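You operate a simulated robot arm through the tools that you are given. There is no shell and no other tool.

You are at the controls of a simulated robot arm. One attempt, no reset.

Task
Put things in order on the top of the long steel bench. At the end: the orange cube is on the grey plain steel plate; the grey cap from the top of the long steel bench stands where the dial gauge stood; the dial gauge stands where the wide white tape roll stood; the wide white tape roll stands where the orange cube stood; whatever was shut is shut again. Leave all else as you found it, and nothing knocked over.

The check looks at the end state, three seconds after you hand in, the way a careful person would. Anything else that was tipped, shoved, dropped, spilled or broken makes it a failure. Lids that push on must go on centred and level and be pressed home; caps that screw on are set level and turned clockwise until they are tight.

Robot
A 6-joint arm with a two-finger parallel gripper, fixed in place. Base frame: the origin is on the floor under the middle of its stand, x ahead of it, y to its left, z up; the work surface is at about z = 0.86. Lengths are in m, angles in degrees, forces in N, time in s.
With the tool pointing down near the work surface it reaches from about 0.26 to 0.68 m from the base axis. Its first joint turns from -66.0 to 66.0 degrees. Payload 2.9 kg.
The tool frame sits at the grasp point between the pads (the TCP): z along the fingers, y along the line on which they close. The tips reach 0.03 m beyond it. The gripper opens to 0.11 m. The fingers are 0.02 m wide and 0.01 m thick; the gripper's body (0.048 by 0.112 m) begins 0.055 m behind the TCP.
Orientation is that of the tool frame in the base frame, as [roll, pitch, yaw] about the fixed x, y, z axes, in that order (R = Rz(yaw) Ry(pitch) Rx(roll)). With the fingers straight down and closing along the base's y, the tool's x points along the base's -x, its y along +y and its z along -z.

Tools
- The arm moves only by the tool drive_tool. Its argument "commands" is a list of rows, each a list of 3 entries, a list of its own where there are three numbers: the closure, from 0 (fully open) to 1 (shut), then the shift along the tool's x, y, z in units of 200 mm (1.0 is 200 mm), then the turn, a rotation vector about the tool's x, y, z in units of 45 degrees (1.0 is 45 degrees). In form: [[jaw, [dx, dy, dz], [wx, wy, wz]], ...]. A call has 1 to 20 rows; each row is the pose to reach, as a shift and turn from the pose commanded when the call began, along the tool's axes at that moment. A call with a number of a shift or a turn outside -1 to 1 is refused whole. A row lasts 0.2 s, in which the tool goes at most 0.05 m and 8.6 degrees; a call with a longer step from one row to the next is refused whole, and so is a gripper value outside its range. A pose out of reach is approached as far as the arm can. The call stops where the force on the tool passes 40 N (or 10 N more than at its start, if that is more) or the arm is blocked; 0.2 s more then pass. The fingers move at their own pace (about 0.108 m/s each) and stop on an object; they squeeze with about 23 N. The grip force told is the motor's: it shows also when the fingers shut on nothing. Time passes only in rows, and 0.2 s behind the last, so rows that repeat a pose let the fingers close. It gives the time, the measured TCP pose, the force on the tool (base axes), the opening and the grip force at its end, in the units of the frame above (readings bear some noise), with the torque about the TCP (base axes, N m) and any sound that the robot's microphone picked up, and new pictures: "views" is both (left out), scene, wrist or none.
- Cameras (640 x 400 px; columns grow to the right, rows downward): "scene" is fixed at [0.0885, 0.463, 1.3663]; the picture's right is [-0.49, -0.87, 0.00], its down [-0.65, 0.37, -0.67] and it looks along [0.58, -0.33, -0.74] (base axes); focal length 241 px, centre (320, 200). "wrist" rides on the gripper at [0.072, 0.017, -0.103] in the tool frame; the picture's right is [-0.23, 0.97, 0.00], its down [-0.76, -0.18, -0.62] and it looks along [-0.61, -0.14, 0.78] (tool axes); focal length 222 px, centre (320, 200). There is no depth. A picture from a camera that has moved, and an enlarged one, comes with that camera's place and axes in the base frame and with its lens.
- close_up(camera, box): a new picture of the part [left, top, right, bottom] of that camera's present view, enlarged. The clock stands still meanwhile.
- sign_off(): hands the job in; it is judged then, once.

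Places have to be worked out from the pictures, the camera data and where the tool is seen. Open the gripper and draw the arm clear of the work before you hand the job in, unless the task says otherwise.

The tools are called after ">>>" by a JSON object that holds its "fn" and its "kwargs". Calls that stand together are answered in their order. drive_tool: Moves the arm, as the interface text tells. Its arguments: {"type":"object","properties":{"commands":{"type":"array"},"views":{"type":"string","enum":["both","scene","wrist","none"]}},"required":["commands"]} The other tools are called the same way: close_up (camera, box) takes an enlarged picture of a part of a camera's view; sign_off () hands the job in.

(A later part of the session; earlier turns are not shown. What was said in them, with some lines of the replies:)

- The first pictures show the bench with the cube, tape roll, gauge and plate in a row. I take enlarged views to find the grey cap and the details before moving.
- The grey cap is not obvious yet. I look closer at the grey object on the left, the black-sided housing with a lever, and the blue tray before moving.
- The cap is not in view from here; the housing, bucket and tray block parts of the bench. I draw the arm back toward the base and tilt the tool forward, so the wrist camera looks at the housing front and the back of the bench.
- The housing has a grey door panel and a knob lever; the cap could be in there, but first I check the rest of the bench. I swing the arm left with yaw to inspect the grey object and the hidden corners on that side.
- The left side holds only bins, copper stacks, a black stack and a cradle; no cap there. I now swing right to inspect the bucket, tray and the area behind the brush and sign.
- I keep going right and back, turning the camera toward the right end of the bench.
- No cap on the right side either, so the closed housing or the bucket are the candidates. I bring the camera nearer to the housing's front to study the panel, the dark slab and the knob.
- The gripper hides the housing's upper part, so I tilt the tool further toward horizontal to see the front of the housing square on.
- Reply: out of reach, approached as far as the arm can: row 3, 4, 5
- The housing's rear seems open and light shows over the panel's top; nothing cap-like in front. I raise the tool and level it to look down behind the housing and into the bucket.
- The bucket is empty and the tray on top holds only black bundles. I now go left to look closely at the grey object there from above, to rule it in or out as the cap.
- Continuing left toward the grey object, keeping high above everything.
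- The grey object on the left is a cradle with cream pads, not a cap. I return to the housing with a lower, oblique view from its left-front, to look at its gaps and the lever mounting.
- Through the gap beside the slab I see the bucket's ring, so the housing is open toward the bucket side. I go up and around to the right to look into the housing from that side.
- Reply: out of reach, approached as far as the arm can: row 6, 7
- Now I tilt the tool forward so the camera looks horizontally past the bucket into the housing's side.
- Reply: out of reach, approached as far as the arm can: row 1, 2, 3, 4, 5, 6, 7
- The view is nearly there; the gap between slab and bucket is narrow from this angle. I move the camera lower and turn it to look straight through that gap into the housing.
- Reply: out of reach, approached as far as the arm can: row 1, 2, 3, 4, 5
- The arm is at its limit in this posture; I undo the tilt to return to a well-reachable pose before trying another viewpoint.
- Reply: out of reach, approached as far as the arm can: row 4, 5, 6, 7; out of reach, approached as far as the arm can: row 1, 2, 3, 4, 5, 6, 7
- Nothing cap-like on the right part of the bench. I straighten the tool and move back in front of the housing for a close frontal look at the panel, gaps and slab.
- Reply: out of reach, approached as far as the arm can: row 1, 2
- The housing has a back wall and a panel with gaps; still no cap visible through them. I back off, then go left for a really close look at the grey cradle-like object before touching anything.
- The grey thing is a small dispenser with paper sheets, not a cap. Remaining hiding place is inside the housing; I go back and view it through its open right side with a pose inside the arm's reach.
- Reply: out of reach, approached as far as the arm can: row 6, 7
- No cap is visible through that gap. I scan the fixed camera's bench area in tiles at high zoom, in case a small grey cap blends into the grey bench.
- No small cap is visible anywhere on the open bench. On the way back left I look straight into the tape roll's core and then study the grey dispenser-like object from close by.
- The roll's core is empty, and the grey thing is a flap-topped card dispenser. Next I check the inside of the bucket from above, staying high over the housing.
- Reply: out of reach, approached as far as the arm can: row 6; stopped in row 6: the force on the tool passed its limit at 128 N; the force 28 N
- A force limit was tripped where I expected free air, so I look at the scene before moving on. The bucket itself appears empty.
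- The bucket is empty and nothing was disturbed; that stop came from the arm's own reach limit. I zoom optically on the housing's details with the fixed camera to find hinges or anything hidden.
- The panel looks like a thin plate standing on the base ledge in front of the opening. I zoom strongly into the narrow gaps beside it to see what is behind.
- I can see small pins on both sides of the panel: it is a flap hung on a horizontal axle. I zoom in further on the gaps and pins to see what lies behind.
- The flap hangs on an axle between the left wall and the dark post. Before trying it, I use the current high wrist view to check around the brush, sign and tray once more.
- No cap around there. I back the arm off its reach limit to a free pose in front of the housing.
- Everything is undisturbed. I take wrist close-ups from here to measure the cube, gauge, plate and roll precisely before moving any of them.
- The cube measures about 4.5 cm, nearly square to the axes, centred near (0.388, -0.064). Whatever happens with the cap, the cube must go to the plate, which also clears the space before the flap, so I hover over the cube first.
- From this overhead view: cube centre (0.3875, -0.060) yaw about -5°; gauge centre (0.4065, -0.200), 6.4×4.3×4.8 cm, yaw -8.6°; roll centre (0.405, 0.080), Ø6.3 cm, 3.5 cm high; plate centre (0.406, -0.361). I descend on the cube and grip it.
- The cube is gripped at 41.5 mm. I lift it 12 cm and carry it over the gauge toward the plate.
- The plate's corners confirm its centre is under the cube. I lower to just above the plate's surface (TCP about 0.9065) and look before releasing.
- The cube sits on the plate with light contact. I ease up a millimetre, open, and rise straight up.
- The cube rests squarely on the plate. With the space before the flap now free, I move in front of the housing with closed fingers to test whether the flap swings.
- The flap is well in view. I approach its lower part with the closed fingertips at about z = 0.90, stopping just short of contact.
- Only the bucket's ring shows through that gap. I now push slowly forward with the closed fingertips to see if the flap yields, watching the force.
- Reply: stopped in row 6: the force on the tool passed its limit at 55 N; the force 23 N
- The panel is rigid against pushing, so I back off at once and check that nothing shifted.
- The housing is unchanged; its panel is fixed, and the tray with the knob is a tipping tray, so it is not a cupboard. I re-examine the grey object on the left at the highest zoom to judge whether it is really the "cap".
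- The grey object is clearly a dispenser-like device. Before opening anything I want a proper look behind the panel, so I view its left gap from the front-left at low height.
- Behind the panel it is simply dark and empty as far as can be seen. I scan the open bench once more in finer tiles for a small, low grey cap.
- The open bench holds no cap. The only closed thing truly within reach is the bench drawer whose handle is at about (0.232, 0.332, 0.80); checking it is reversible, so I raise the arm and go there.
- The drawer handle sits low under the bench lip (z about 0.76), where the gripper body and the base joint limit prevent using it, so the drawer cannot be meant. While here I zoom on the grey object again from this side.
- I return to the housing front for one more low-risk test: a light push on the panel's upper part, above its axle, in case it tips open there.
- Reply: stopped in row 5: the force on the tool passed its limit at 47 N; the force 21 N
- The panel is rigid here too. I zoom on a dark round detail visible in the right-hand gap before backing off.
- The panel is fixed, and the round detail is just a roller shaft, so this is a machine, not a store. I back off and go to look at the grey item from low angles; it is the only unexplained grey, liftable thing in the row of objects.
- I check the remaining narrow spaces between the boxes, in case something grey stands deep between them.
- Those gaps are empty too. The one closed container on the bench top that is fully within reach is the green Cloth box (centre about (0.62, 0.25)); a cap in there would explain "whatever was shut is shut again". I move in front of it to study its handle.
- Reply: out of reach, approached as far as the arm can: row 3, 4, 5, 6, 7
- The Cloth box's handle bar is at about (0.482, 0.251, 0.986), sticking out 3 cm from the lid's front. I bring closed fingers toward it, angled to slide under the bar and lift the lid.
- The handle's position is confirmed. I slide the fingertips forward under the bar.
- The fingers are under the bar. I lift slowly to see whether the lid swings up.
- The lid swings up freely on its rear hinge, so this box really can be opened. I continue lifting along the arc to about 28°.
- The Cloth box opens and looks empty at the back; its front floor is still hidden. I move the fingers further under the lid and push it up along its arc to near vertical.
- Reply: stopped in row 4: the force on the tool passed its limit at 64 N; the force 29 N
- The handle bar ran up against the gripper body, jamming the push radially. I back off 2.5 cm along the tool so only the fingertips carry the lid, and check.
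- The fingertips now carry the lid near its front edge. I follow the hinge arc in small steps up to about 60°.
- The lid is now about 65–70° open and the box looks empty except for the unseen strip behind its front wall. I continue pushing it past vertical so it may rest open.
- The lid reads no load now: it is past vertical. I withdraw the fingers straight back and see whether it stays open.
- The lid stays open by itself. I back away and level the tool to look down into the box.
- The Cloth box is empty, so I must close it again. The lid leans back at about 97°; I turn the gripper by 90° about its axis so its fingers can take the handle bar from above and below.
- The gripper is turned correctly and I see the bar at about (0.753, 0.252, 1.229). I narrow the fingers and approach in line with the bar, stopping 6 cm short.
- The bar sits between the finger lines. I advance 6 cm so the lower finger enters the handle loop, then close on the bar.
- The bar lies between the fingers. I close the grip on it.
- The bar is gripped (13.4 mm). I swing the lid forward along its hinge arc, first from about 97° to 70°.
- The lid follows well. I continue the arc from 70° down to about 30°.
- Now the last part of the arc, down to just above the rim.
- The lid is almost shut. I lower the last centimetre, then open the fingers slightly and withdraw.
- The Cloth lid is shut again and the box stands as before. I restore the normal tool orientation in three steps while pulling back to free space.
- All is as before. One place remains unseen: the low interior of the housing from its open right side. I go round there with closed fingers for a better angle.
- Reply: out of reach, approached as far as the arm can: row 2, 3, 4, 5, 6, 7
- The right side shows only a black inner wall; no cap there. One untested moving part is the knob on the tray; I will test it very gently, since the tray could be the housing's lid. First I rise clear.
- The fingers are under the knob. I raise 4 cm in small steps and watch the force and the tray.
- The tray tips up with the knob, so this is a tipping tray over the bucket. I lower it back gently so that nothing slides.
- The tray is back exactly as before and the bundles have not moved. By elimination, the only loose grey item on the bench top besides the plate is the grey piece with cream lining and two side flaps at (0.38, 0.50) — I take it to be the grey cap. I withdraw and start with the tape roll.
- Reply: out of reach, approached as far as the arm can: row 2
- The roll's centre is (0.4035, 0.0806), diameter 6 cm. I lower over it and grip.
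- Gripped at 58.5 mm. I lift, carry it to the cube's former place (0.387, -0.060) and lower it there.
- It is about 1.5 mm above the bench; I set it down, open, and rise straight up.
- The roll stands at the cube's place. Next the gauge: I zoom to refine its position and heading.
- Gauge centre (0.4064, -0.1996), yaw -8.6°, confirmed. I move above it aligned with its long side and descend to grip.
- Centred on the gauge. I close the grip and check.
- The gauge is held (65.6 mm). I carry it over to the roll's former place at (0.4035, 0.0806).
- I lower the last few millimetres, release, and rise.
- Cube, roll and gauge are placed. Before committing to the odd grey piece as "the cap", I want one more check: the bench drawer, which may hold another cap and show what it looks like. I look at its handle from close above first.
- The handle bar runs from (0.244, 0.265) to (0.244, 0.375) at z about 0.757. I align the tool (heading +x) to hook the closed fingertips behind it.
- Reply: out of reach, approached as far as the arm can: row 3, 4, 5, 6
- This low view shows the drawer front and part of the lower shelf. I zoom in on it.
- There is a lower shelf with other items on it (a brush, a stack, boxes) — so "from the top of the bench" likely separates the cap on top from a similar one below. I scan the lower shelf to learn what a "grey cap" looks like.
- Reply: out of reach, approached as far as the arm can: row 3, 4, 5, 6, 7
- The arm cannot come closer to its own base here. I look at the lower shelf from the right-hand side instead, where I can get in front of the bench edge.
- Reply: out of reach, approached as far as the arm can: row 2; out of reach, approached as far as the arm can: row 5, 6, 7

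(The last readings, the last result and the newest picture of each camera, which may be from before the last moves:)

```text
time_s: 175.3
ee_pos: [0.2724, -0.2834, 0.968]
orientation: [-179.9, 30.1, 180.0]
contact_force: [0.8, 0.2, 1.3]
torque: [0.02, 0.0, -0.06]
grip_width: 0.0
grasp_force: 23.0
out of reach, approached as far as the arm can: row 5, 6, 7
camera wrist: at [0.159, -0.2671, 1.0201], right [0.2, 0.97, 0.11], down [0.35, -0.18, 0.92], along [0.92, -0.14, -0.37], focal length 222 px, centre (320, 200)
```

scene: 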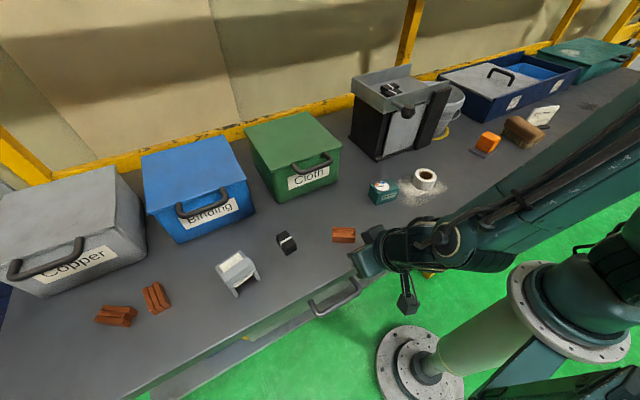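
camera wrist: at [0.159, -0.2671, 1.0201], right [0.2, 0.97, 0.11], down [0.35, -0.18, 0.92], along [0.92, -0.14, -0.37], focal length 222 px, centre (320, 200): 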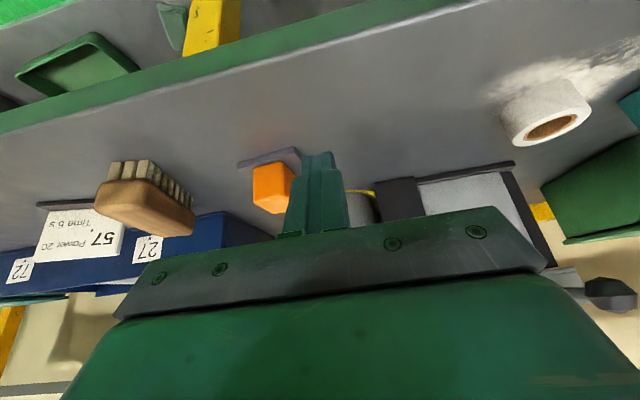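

>>> {"fn": "close_up", "kwargs": {"camera": "wrist", "box": [0, 0, 260, 120]}}

>>> {"fn": "close_up", "kwargs": {"camera": "wrist", "box": [200, 0, 460, 80]}}

```text
2.46 times, centred on (130, 60) of wrist
camera zoom: at [0.159, -0.2671, 1.0201], right [0.2, 0.97, 0.11], down [0.35, -0.18, 0.92], along [0.92, -0.14, -0.37], focal length 547 px, centre (788, 545)
```

zoom: 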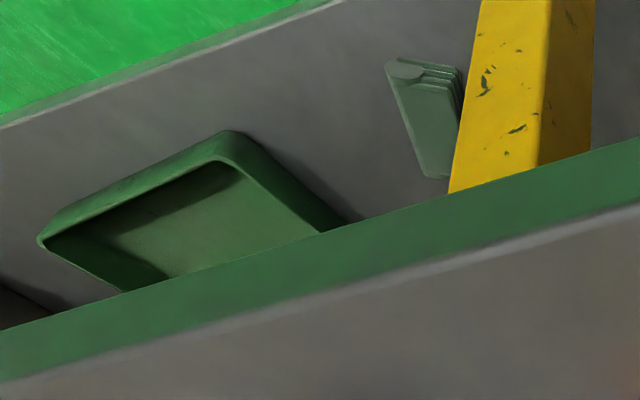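

```text
2.46 times, centred on (330, 40) of wrist
camera zoom: at [0.159, -0.2671, 1.0201], right [0.2, 0.97, 0.11], down [0.35, -0.18, 0.92], along [0.92, -0.14, -0.37], focal length 547 px, centre (295, 594)
```

zoom: 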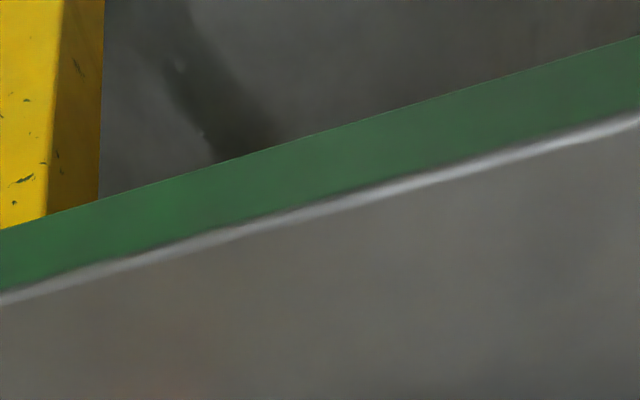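

Only trays and stacks are visible below. One more thing to check: the dark space under the arch of the grey piece on the left. I go back left and look at it from low in front.

>>> {"fn": "drive_tool", "kwargs": {"commands": [[1, [-0.1, 0.1, -0.1], [0, 0.1, 0]], [1, [-0.25, 0.3, -0.2], [0, 0.2, 0]], [1, [-0.35, 0.5, -0.25], [0, 0.3, 0]], [1, [-0.4, 0.7, -0.3], [0, 0.4, 0]], [1, [-0.4, 0.9, -0.3], [0, 0.5, 0]], [1, [-0.4, 1.0, -0.3], [0, 0.6, 0]], [1, [-0.4, 1.0, -0.3], [0, 0.667, 0]]], "views": "none"}}

```text
refused: row 2 steps farther than a row can; nothing moved
```

>>> {"fn": "drive_tool", "kwargs": {"commands": [[1, [-0.1, 0.1, -0.1], [0, 0.1, 0]], [1, [-0.2, 0.25, -0.2], [0, 0.2, 0]], [1, [-0.3, 0.43, -0.25], [0, 0.3, 0]], [1, [-0.36, 0.62, -0.3], [0, 0.4, 0]], [1, [-0.4, 0.82, -0.3], [0, 0.5, 0]], [1, [-0.4, 1.0, -0.3], [0, 0.6, 0]], [1, [-0.4, 1.0, -0.3], [0, 0.667, 0]]], "views": "none"}}

```text
time_s: 176.9
ee_pos: [0.3136, -0.0848, 1.0606]
orientation: [180.0, 0.1, 179.9]
contact_force: [-0.3, -1.1, 0.1]
torque: [0.0, -0.03, 0.05]
grip_width: 0.0003
grasp_force: 23.1
```

>>> {"fn": "drive_tool", "kwargs": {"commands": [[1, [0.0, 0.2, -0.05], [0, 0, 0]], [1, [0.0, 0.4, -0.1], [0, 0, 0]], [1, [0.0, 0.6, -0.1], [0, 0, 0]], [1, [0.0, 0.8, -0.1], [0, 0, 0]], [1, [0.0, 1.0, -0.1], [0, 0, 0]], [1, [0.0, 1.0, -0.1], [0, 0, 0]]], "views": "none"}}

>>> {"fn": "drive_tool", "kwargs": {"commands": [[1, [0.04, 0.18, 0], [0, 0, -0.15]], [1, [0.08, 0.36, 0], [0, 0, -0.3]], [1, [0.12, 0.54, 0], [0, 0, -0.45]], [1, [0.16, 0.72, 0], [0, 0, -0.6]], [1, [0.2, 0.9, 0], [0, 0, -0.78]], [1, [0.2, 1.0, 0], [0, 0, -0.78]], [1, [0.2, 1.0, 0], [0, 0, -0.78]]], "views": "none"}}

```text
time_s: 178.3
ee_pos: [0.3166, 0.1156, 1.077]
orientation: [-179.9, 0.0, 179.8]
contact_force: [-0.4, 0.8, 0.5]
torque: [0.0, 0.0, -0.02]
grip_width: 0.0002
grasp_force: 23.1
```

```text
time_s: 179.9
ee_pos: [0.2759, 0.3153, 1.0787]
orientation: [-179.9, 0.1, -145.0]
contact_force: [0.0, 0.6, 0.0]
torque: [-0.05, 0.04, 0.06]
grip_width: 0.0003
grasp_force: 22.8
```

>>> {"fn": "drive_tool", "kwargs": {"commands": [[1, [-0.05, 0.09, 0.1], [0, -0.12, 0]], [1, [-0.1, 0.18, 0.2], [0, -0.25, 0]], [1, [-0.15, 0.28, 0.32], [0, -0.38, 0]], [1, [-0.2, 0.37, 0.43], [0, -0.51, 0]], [1, [-0.25, 0.46, 0.54], [0, -0.63, 0]], [1, [-0.293, 0.558, 0.65], [0, -0.756, 0]], [1, [-0.293, 0.558, 0.65], [0, -0.756, 0]]], "views": "wrist"}}

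>>> {"fn": "close_up", "kwargs": {"camera": "wrist", "box": [220, 60, 420, 230]}}

```text
time_s: 181.5
ee_pos: [0.2886, 0.4251, 0.9506]
orientation: [-180.0, 34.1, -145.0]
contact_force: [-0.7, 0.1, 1.0]
torque: [0.05, 0.0, 0.01]
grip_width: 0.0
grasp_force: 22.9
out of reach, approached as far as the arm can: row 5, 6, 7
camera wrist: at [0.1832, 0.3713, 0.9947], right [-0.4, 0.91, 0.13], down [0.33, 0.02, 0.94], along [0.85, 0.42, -0.31], focal length 222 px, centre (320, 200)
```

wrist: 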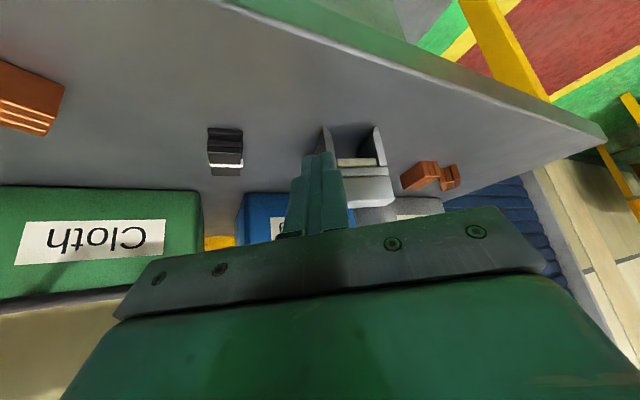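

```text
2.35 times, centred on (320, 145) of wrist
camera zoom: at [0.1832, 0.3713, 0.9947], right [-0.4, 0.91, 0.13], down [0.33, 0.02, 0.94], along [0.85, 0.42, -0.31], focal length 523 px, centre (320, 329)
```

zoom: 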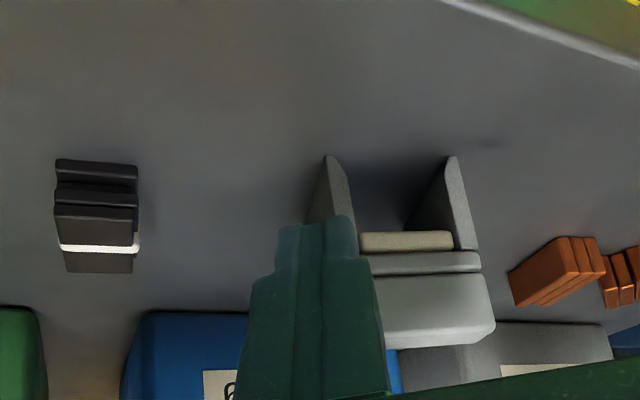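

>>> {"fn": "close_up", "kwargs": {"camera": "wrist", "box": [325, 115, 400, 180]}}

>>> {"fn": "close_up", "kwargs": {"camera": "wrist", "box": [330, 150, 410, 215]}}

```text
6.15 times, centred on (362, 148) of wrist
camera zoom: at [0.1832, 0.3713, 0.9947], right [-0.4, 0.91, 0.13], down [0.33, 0.02, 0.94], along [0.85, 0.42, -0.31], focal length 1367 px, centre (58, 523)
```

zoom: 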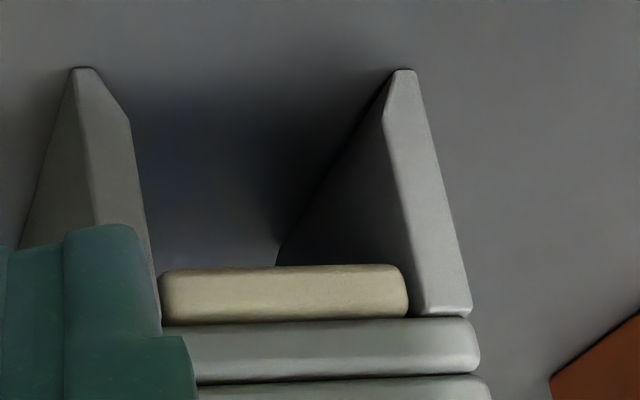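

```text
6.15 times, centred on (370, 182) of wrist
camera zoom: at [0.1832, 0.3713, 0.9947], right [-0.4, 0.91, 0.13], down [0.33, 0.02, 0.94], along [0.85, 0.42, -0.31], focal length 1367 px, centre (12, 308)
```

zoom: 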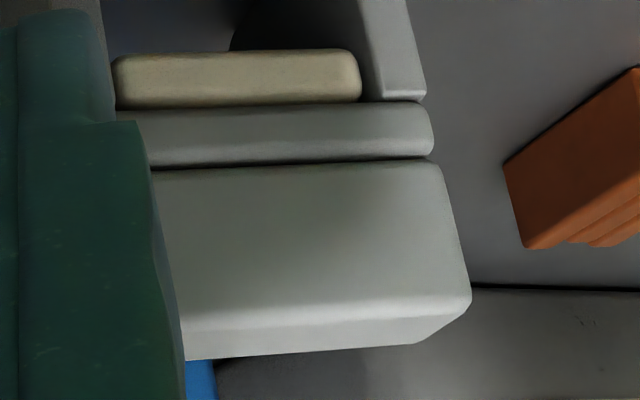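

Under it there is only bench. So the grey piece is a hood-like cap on two side walls with a cream lining, and it is the only loose grey item left on the bench top; I settle on it as the grey cap. I go above it to measure it for a clean grasp.

>>> {"fn": "drive_tool", "kwargs": {"commands": [[1, [-0.07, -0.015, -0.07], [0, 0.12, 0]], [1, [-0.14, -0.03, -0.14], [0, 0.25, 0]], [1, [-0.22, -0.045, -0.21], [0, 0.38, 0]], [1, [-0.29, -0.06, -0.28], [0, 0.51, 0]], [1, [-0.36, -0.07, -0.35], [0, 0.63, 0]], [1, [-0.438, -0.086, -0.428], [0, 0.758, 0]], [0, [-0.438, -0.086, -0.428], [0, 0.758, 0]], [0, [-0.438, -0.086, -0.428], [0, 0.758, 0]]], "views": "wrist"}}

```text
time_s: 183.3
ee_pos: [0.3165, 0.4256, 1.0686]
orientation: [-179.9, 0.0, -145.1]
contact_force: [0.7, 0.1, -0.2]
torque: [0.01, 0.0, -0.02]
grip_width: 0.1098
grasp_force: 0.1
camera wrist: at [0.2493, 0.3991, 1.1716], right [-0.37, 0.93, 0.0], down [0.73, 0.29, 0.62], along [0.58, 0.23, -0.78], focal length 222 px, centre (320, 200)
```

wrist: 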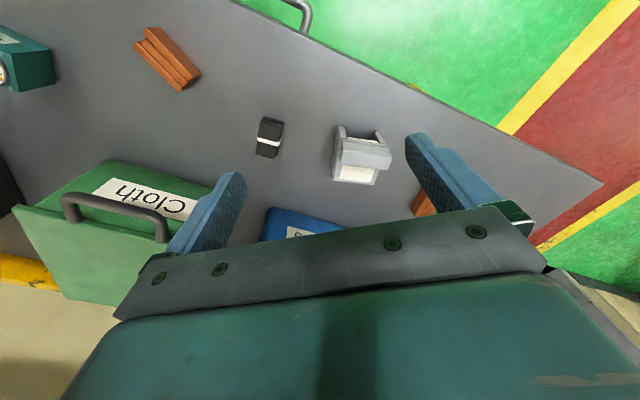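

>>> {"fn": "close_up", "kwargs": {"camera": "wrist", "box": [310, 105, 420, 200]}}

>>> {"fn": "close_up", "kwargs": {"camera": "wrist", "box": [330, 115, 400, 190]}}

```text
4.21 times, centred on (365, 152) of wrist
camera zoom: at [0.2493, 0.3991, 1.1716], right [-0.37, 0.93, 0.0], down [0.73, 0.29, 0.62], along [0.58, 0.23, -0.78], focal length 935 px, centre (130, 400)
```

zoom: 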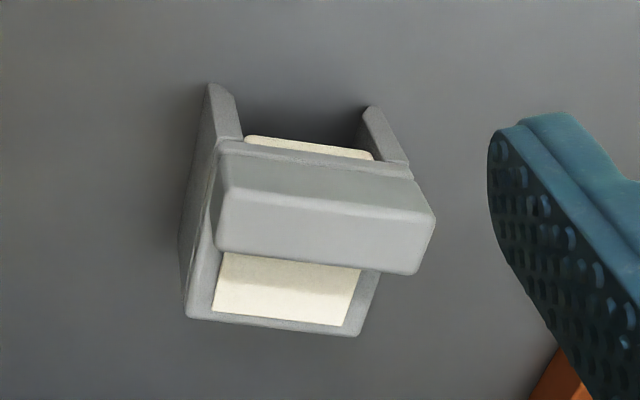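

```text
5.33 times, centred on (365, 152) of wrist
camera zoom: at [0.2493, 0.3991, 1.1716], right [-0.37, 0.93, 0.0], down [0.73, 0.29, 0.62], along [0.58, 0.23, -0.78], focal length 1185 px, centre (80, 453)
```

zoom: 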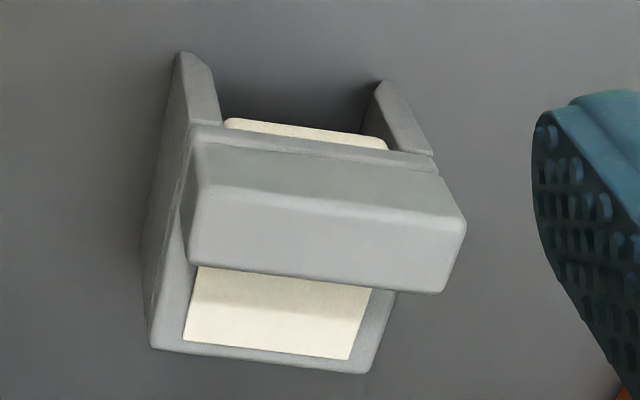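

The piece is wedge-shaped, about 6.5 cm wide and 8 cm long, centred near (0.377, 0.504) with its axis at about 15°. I align the gripper across its side walls, hovering above it.

>>> {"fn": "drive_tool", "kwargs": {"commands": [[0, [-0.1, 0.03, 0.0], [0, 0, 0.1]], [0, [-0.2, 0.06, 0.0], [0, 0, 0.2]], [0, [-0.3, 0.09, 0.05], [0, 0, 0.3]], [0, [-0.4, 0.12, 0.1], [0, 0, 0.4]], [0, [-0.472, 0.148, 0.15], [0, 0, 0.444]], [0, [-0.472, 0.148, 0.15], [0, 0, 0.444]]], "views": "both"}}

>>> {"fn": "close_up", "kwargs": {"camera": "wrist", "box": [230, 30, 430, 170]}}

```text
time_s: 184.7
ee_pos: [0.3776, 0.5038, 1.0389]
orientation: [-179.9, 0.0, -165.1]
contact_force: [0.2, -0.4, -0.4]
torque: [0.02, 0.04, -0.01]
grip_width: 0.1101
grasp_force: 0.1
camera wrist: at [0.3049, 0.5023, 1.1411], right [-0.03, 1.0, 0.0], down [0.78, 0.03, 0.62], along [0.62, 0.02, -0.78], focal length 222 px, centre (320, 200)
```

scene: 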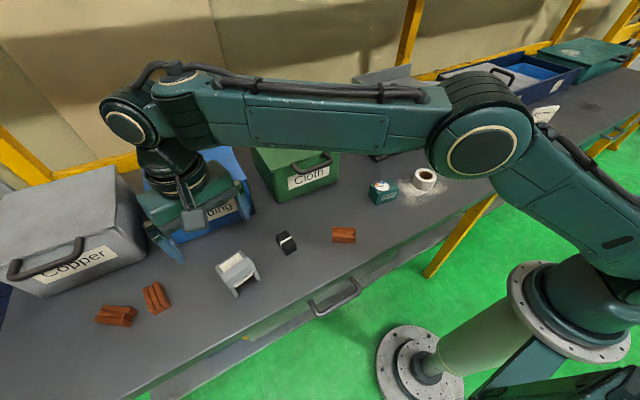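
wrist: 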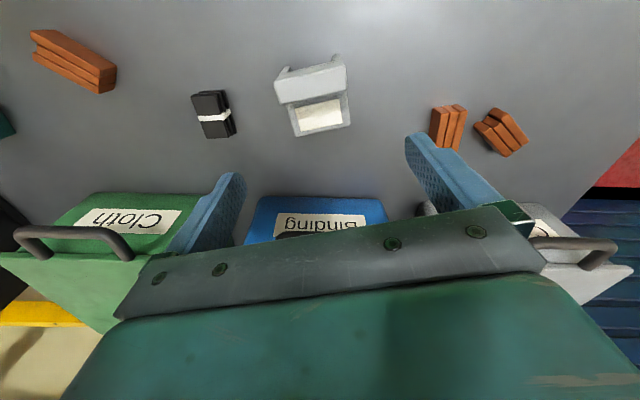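

```text
2.86 times, centred on (330, 100) of wrist
camera zoom: at [0.3049, 0.5023, 1.1411], right [-0.03, 1.0, 0.0], down [0.78, 0.03, 0.62], along [0.62, 0.02, -0.78], focal length 635 px, centre (291, 486)
```

zoom: 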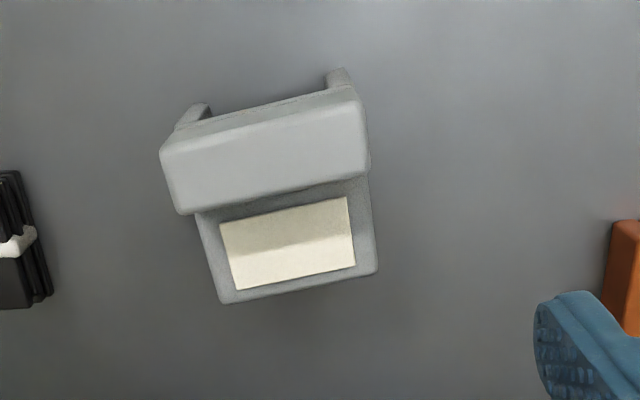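

Aligned. I descend over it with open fingers and grip its side walls.

>>> {"fn": "drive_tool", "kwargs": {"commands": [[0, [0.01, 0, 0.15], [0, 0, 0]], [0, [0.01, 0, 0.3], [0, 0, 0]], [0, [0.01, 0, 0.45], [0, 0, 0]], [0, [0.01, 0, 0.58], [0, 0, 0]], [0, [0.01, 0, 0.67], [0, 0, 0]], [0, [0.01, 0, 0.705], [0, 0, 0]], [0, [0.01, 0, 0.705], [0, 0, 0]]], "views": "both"}}

>>> {"fn": "close_up", "kwargs": {"camera": "scene", "box": [180, 220, 310, 320]}}

```text
time_s: 186.3
ee_pos: [0.3758, 0.5025, 0.8968]
orientation: [-179.8, 0.0, -165.1]
contact_force: [-0.1, 0.0, -0.6]
torque: [-0.01, -0.03, 0.01]
grip_width: 0.11
grasp_force: 0.2
camera wrist: at [0.3032, 0.5003, 0.9998], right [-0.03, 1.0, 0.0], down [0.78, 0.03, 0.62], along [0.62, 0.02, -0.78], focal length 222 px, centre (320, 200)
```

scene: 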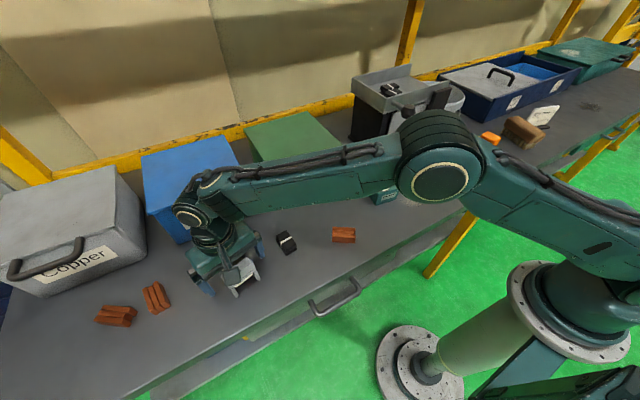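
wrist: 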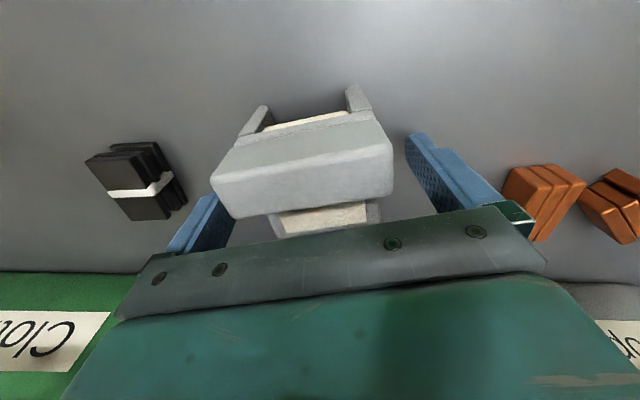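

```text
4.00 times, centred on (245, 270) of scene
camera zoom: at [0.0885, 0.463, 1.3663], right [-0.49, -0.87, 0.0], down [-0.65, 0.37, -0.67], along [0.58, -0.33, -0.74], focal length 964 px, centre (620, -80)
```

zoom: 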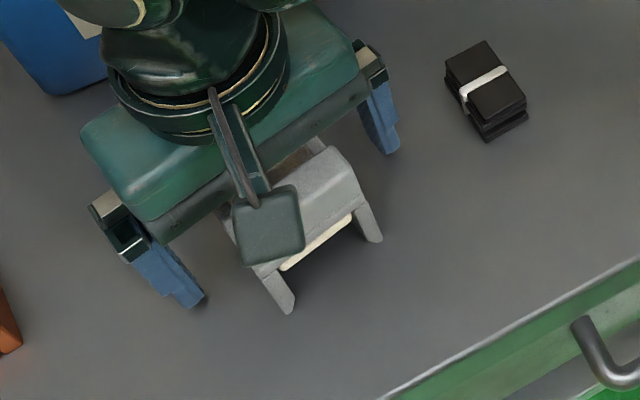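

The fingers straddle it without contact. I close gently and lift a little to see how it comes up.

>>> {"fn": "drive_tool", "kwargs": {"commands": [[1, [0, 0, 0], [0, 0, 0]], [1, [0, 0, 0], [0, 0, 0]], [1, [0, 0, 0], [0, 0, 0]], [1, [0, 0, -0.05], [0, 0, 0]], [1, [0, 0, -0.1], [0, 0, 0]], [1, [0, 0, -0.15], [0, 0, 0]], [1, [0, 0, -0.15], [0, 0, 0]]], "views": "both"}}

>>> {"fn": "close_up", "kwargs": {"camera": "scene", "box": [180, 220, 310, 320]}}

```text
time_s: 187.9
ee_pos: [0.3763, 0.5019, 0.9281]
orientation: [-179.9, 0.1, -164.9]
contact_force: [-0.2, 0.2, -1.5]
torque: [0.02, -0.01, 0.01]
grip_width: 0.0603
grasp_force: 23.1
camera wrist: at [0.3031, 0.5009, 1.0305], right [-0.03, 1.0, 0.0], down [0.78, 0.03, 0.62], along [0.62, 0.02, -0.78], focal length 222 px, centre (320, 200)
```

scene: 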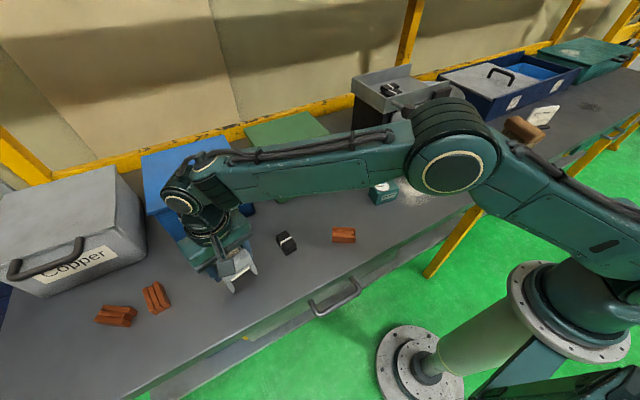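
wrist: 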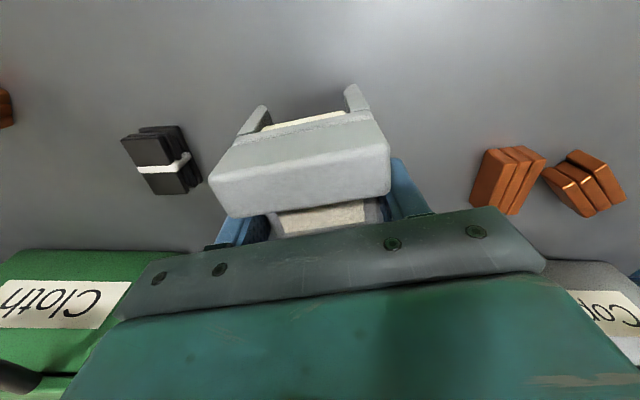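

```text
4.00 times, centred on (245, 270) of scene
camera zoom: at [0.0885, 0.463, 1.3663], right [-0.49, -0.87, 0.0], down [-0.65, 0.37, -0.67], along [0.58, -0.33, -0.74], focal length 964 px, centre (620, -80)
```

zoom: 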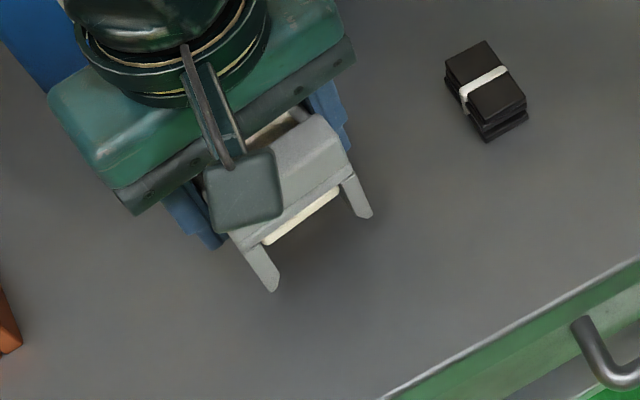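

It lifts cleanly as one piece (60 mm wide) with nothing under it. I raise it and carry it along an arc close to the base toward the gauge's former place.

>>> {"fn": "drive_tool", "kwargs": {"commands": [[1, [0, 0, -0.15], [0, 0, 0]], [1, [0, 0, -0.35], [0, 0, 0]], [1, [0, 0, -0.5], [0, 0, 0]], [1, [0.1, -0.15, -0.5], [0, 0, 0.05]], [1, [0.2, -0.3, -0.5], [0, 0, 0.1]], [1, [0.3, -0.45, -0.5], [0, 0, 0.15]], [1, [0.4, -0.6, -0.5], [0, 0, 0.2]], [1, [0.437, -0.659, -0.5], [0, 0, 0.25]], [1, [0.437, -0.659, -0.5], [0, 0, 0.25]]], "views": "none"}}

```text
time_s: 189.9
ee_pos: [0.3264, 0.3535, 1.027]
orientation: [-180.0, 0.0, -176.3]
contact_force: [0.1, 0.1, -0.5]
torque: [-0.01, -0.01, 0.0]
grip_width: 0.0601
grasp_force: 22.9
```

>>> {"fn": "drive_tool", "kwargs": {"commands": [[1, [0.01, -0.19, 0], [0, 0, 0.03]], [1, [0.02, -0.38, 0], [0, 0, 0.06]], [1, [0.03, -0.57, 0], [0, 0, 0.09]], [1, [0.05, -0.76, 0], [0, 0, 0.12]], [1, [0.061, -0.948, 0], [0, 0, 0.13]], [1, [0.061, -0.948, 0], [0, 0, 0.13]]], "views": "none"}}

>>> {"fn": "drive_tool", "kwargs": {"commands": [[1, [0.0, -0.19, 0], [0, 0, 0.03]], [1, [0.0, -0.38, 0], [0, 0, 0.06]], [1, [0.0, -0.57, 0], [0, 0, 0.09]], [1, [0.0, -0.76, 0], [0, 0, 0.12]], [1, [0.0, -0.95, 0], [0, 0, 0.14]], [1, [0.0, -0.95, 0], [0, 0, 0.14]]], "views": "both"}}

```text
time_s: 191.3
ee_pos: [0.3253, 0.1619, 1.0264]
orientation: [-179.9, 0.0, 177.9]
contact_force: [-0.3, 0.1, -1.4]
torque: [-0.02, -0.04, 0.01]
grip_width: 0.0601
grasp_force: 23.1
```

```text
time_s: 192.7
ee_pos: [0.3216, -0.0265, 1.0291]
orientation: [-179.9, 0.0, 171.6]
contact_force: [0.0, -0.6, -0.8]
torque: [0.0, -0.01, -0.01]
grip_width: 0.06
grasp_force: 23.6
camera wrist: at [0.2517, 0.002, 1.1309], right [0.37, 0.93, 0.0], down [0.73, -0.29, 0.62], along [0.58, -0.23, -0.78], focal length 222 px, centre (320, 200)
```

scene: 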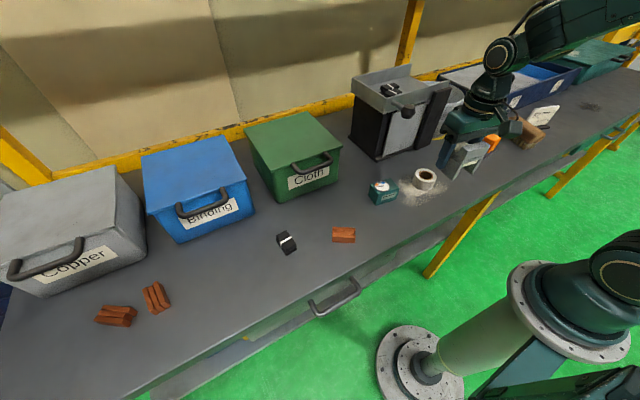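
wrist: 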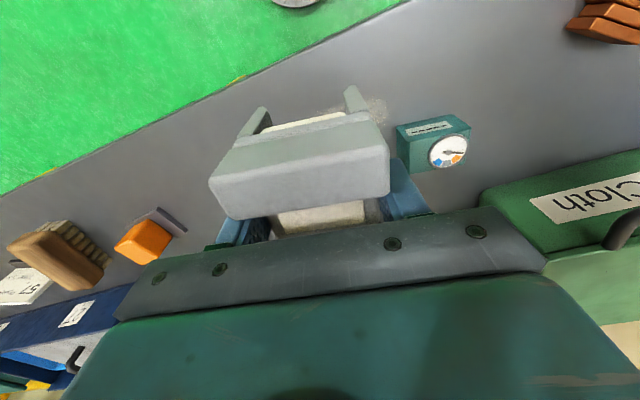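

>>> {"fn": "drive_tool", "kwargs": {"commands": [[1, [-0.1, -0.15, 0], [0, 0, 0]], [1, [-0.2, -0.3, 0], [0, 0, 0]], [1, [-0.3, -0.45, 0], [0, 0, 0]], [1, [-0.4, -0.6, 0], [0, 0, 0]], [1, [-0.5, -0.73, 0], [0, 0, 0]], [1, [-0.553, -0.794, 0], [0, 0, 0]], [1, [-0.553, -0.794, 0], [0, 0, 0]], [1, [-0.553, -0.794, 0.15], [0, 0, 0]], [1, [-0.553, -0.794, 0.3], [0, 0, 0]], [1, [-0.553, -0.794, 0.45], [0, 0, 0]], [1, [-0.553, -0.794, 0.57], [0, 0, 0]], [1, [-0.553, -0.794, 0.63], [0, 0, 0]], [1, [-0.553, -0.794, 0.63], [0, 0, 0]]], "views": "both"}}

```text
time_s: 195.5
ee_pos: [0.4049, -0.2012, 0.9032]
orientation: [-179.9, -0.1, 171.6]
contact_force: [0.2, -0.3, -0.6]
torque: [0.01, -0.02, 0.01]
grip_width: 0.0601
grasp_force: 22.6
camera wrist: at [0.3364, -0.1728, 1.0048], right [0.37, 0.93, 0.0], down [0.73, -0.29, 0.62], along [0.58, -0.23, -0.78], focal length 222 px, centre (320, 200)
```

scene: 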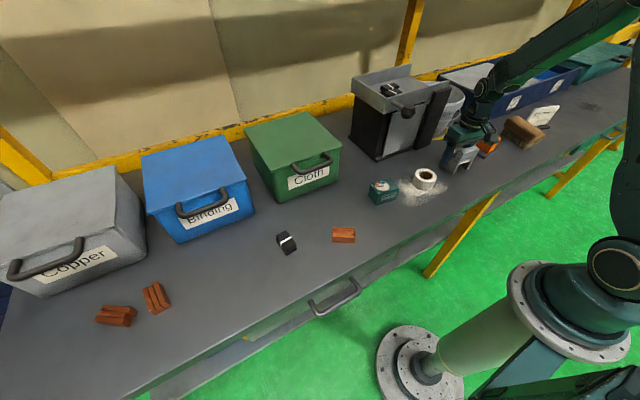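
wrist: 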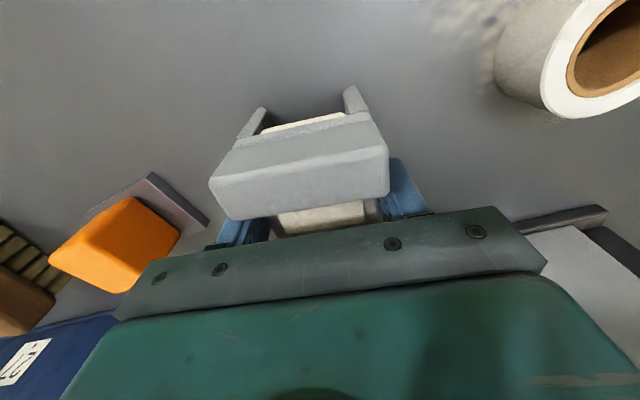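

A few millimetres above the bench at the gauge's place; I trim the position, set it down, release, and rise.

>>> {"fn": "drive_tool", "kwargs": {"commands": [[1, [-0.014, 0.006, 0.01], [0, 0, 0]], [1, [-0.014, 0.006, 0.022], [0, 0, 0]], [1, [-0.014, 0.006, 0.029], [0, 0, 0]], [1, [-0.014, 0.006, 0.029], [0, 0, 0]], [0.3, [-0.014, 0.006, 0.029], [0, 0, 0]], [0, [-0.014, 0.006, 0.029], [0, 0, 0]], [0, [-0.014, 0.006, 0.029], [0, 0, 0]], [0, [-0.014, 0.006, -0.1], [0, 0, 0]], [0, [-0.014, 0.006, -0.3], [0, 0, 0]], [0, [-0.014, 0.006, -0.5], [0, 0, 0]], [0, [-0.014, 0.006, -0.7], [0, 0, 0]], [0, [-0.014, 0.006, -0.7], [0, 0, 0]]], "views": "both"}}

>>> {"fn": "close_up", "kwargs": {"camera": "scene", "box": [360, 100, 560, 220]}}

```text
time_s: 198.1
ee_pos: [0.4095, -0.1999, 1.0454]
orientation: [-179.9, 0.0, 171.5]
contact_force: [-0.5, 1.2, -0.9]
torque: [-0.02, 0.0, -0.03]
grip_width: 0.1098
grasp_force: 0.1
camera wrist: at [0.3408, -0.1723, 1.1481], right [0.37, 0.93, 0.0], down [0.73, -0.29, 0.62], along [0.58, -0.23, -0.78], focal length 222 px, centre (320, 200)
```

scene: 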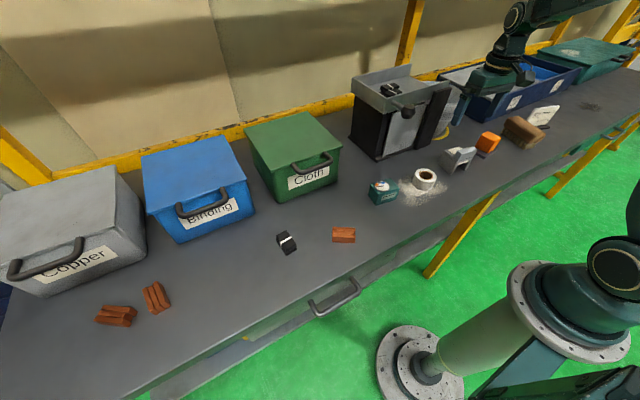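
wrist: 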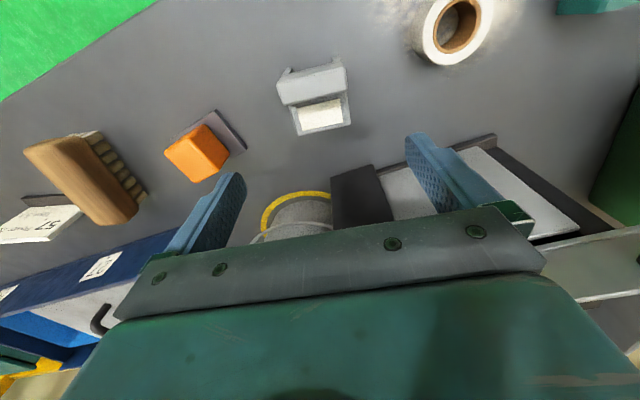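

```text
3.20 times, centred on (460, 160) of scene
camera zoom: at [0.0885, 0.463, 1.3663], right [-0.49, -0.87, 0.0], down [-0.65, 0.37, -0.67], along [0.58, -0.33, -0.74], focal length 771 px, centre (-128, 328)
```

zoom: 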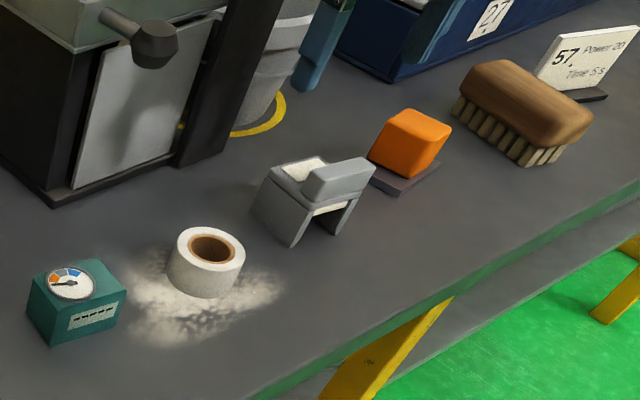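

All four items are in place in the scene view. I move the arm up and back, clear of the work, and check the final layout once more.

>>> {"fn": "drive_tool", "kwargs": {"commands": [[0, [0.1, 0, -0.15], [0, 0, 0]], [0, [0.2, 0.1, -0.3], [0, 0, 0]], [0, [0.3, 0.25, -0.4], [0, 0, 0]], [0, [0.35, 0.4, -0.5], [0, 0, 0]], [0, [0.4, 0.55, -0.55], [0, 0, 0]], [0, [0.4, 0.55, -0.55], [0, 0, 0]]], "views": "both"}}

>>> {"fn": "close_up", "kwargs": {"camera": "wrist", "box": [100, 0, 480, 200]}}

>>> {"fn": "close_up", "kwargs": {"camera": "scene", "box": [340, 60, 580, 220]}}

>>> {"fn": "close_up", "kwargs": {"camera": "scene", "box": [60, 90, 380, 330]}}

```text
time_s: 199.5
ee_pos: [0.3444, -0.0797, 1.1525]
orientation: [-179.9, 0.0, 171.6]
contact_force: [-0.2, 0.2, 0.1]
torque: [0.01, 0.0, -0.08]
grip_width: 0.1102
grasp_force: 0.0
camera wrist: at [0.2754, -0.0515, 1.2549], right [0.37, 0.93, 0.0], down [0.73, -0.29, 0.62], along [0.58, -0.23, -0.78], focal length 222 px, centre (320, 200)
```

scene: 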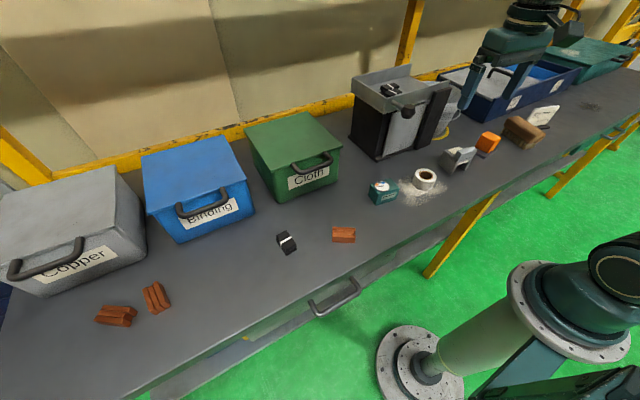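
wrist: 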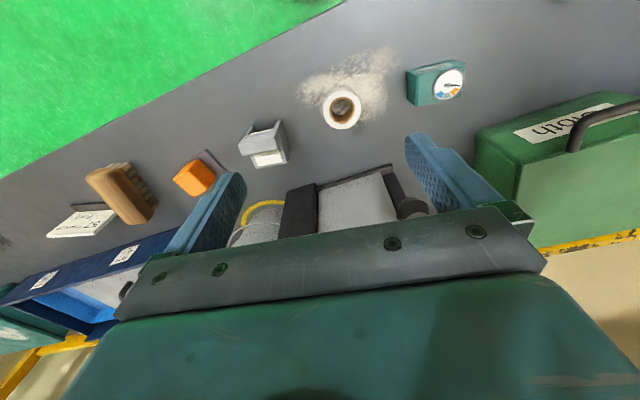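

```text
1.68 times, centred on (290, 100) of wrist
camera zoom: at [0.2754, -0.0515, 1.2549], right [0.37, 0.93, 0.0], down [0.73, -0.29, 0.62], along [0.58, -0.23, -0.78], focal length 374 px, centre (370, 368)
```

zoom: 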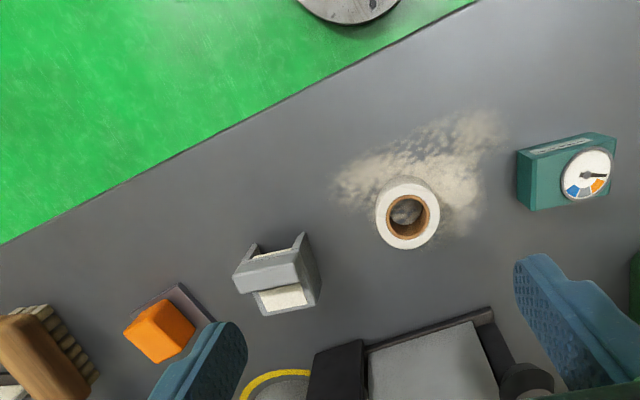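

```text
2.50 times, centred on (460, 140) of scene
camera zoom: at [0.0885, 0.463, 1.3663], right [-0.49, -0.87, 0.0], down [-0.65, 0.37, -0.67], along [0.58, -0.33, -0.74], focal length 602 px, centre (-30, 350)
```

zoom: 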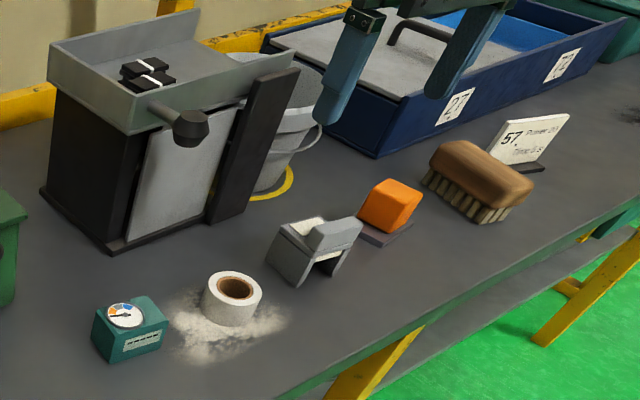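

```text
1.67 times, centred on (220, 210) of scene
camera zoom: at [0.0885, 0.463, 1.3663], right [-0.49, -0.87, 0.0], down [-0.65, 0.37, -0.67], along [0.58, -0.33, -0.74], focal length 402 px, centre (487, 183)
```

zoom: 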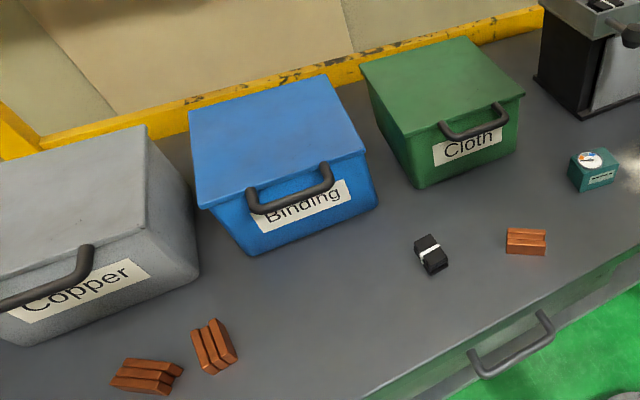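

Cube on the plate, roll where the cube stood, gauge where the roll stood and the grey piece where the gauge stood. The Cloth lid is shut, the tipping tray is level, and the gripper is open and clear. I never found an obvious cap, so using that grey piece is my best judgement and not certain. I hand the job in.

>>> {"fn": "sign_off", "kwargs": {}}

```text
The job is handed in.
```

I handed the job in with everything placed, but I am not sure the piece I used is the grey cap.

**Done as asked:**
- The orange cube is on the grey steel plate.
- The wide white tape roll stands where the cube stood.
- The dial gauge stands where the tape roll stood.

**Uncertain:** I found nothing on the bench top that was plainly a cap. I looked over the open bench, in the bucket and inside the Cloth box. I could only partly see inside the black housing. The bench drawers, and the other lidded boxes and trays, were out of reach and not checked.

I moved the only other loose grey item instead: a small hood-like piece with cream pads and two side walls, from the left part of the bench. It now stands where the dial gauge stood. If it is not the cap you meant, that goal is not met and the piece is out of its place.

**Other things I touched while searching:**
- **Cloth box:** I opened the lid, found the box empty and shut it again.
- **Tipping tray:** I raised it about 4 cm by its knob and lowered it; the black bundles did not move.
- **Grey panel below the tray:** I pushed on it in two places; the force peaked at 55 N, and it did not give.

In the last pictures nothing was knocked over, and the gripper was open and clear of the work.
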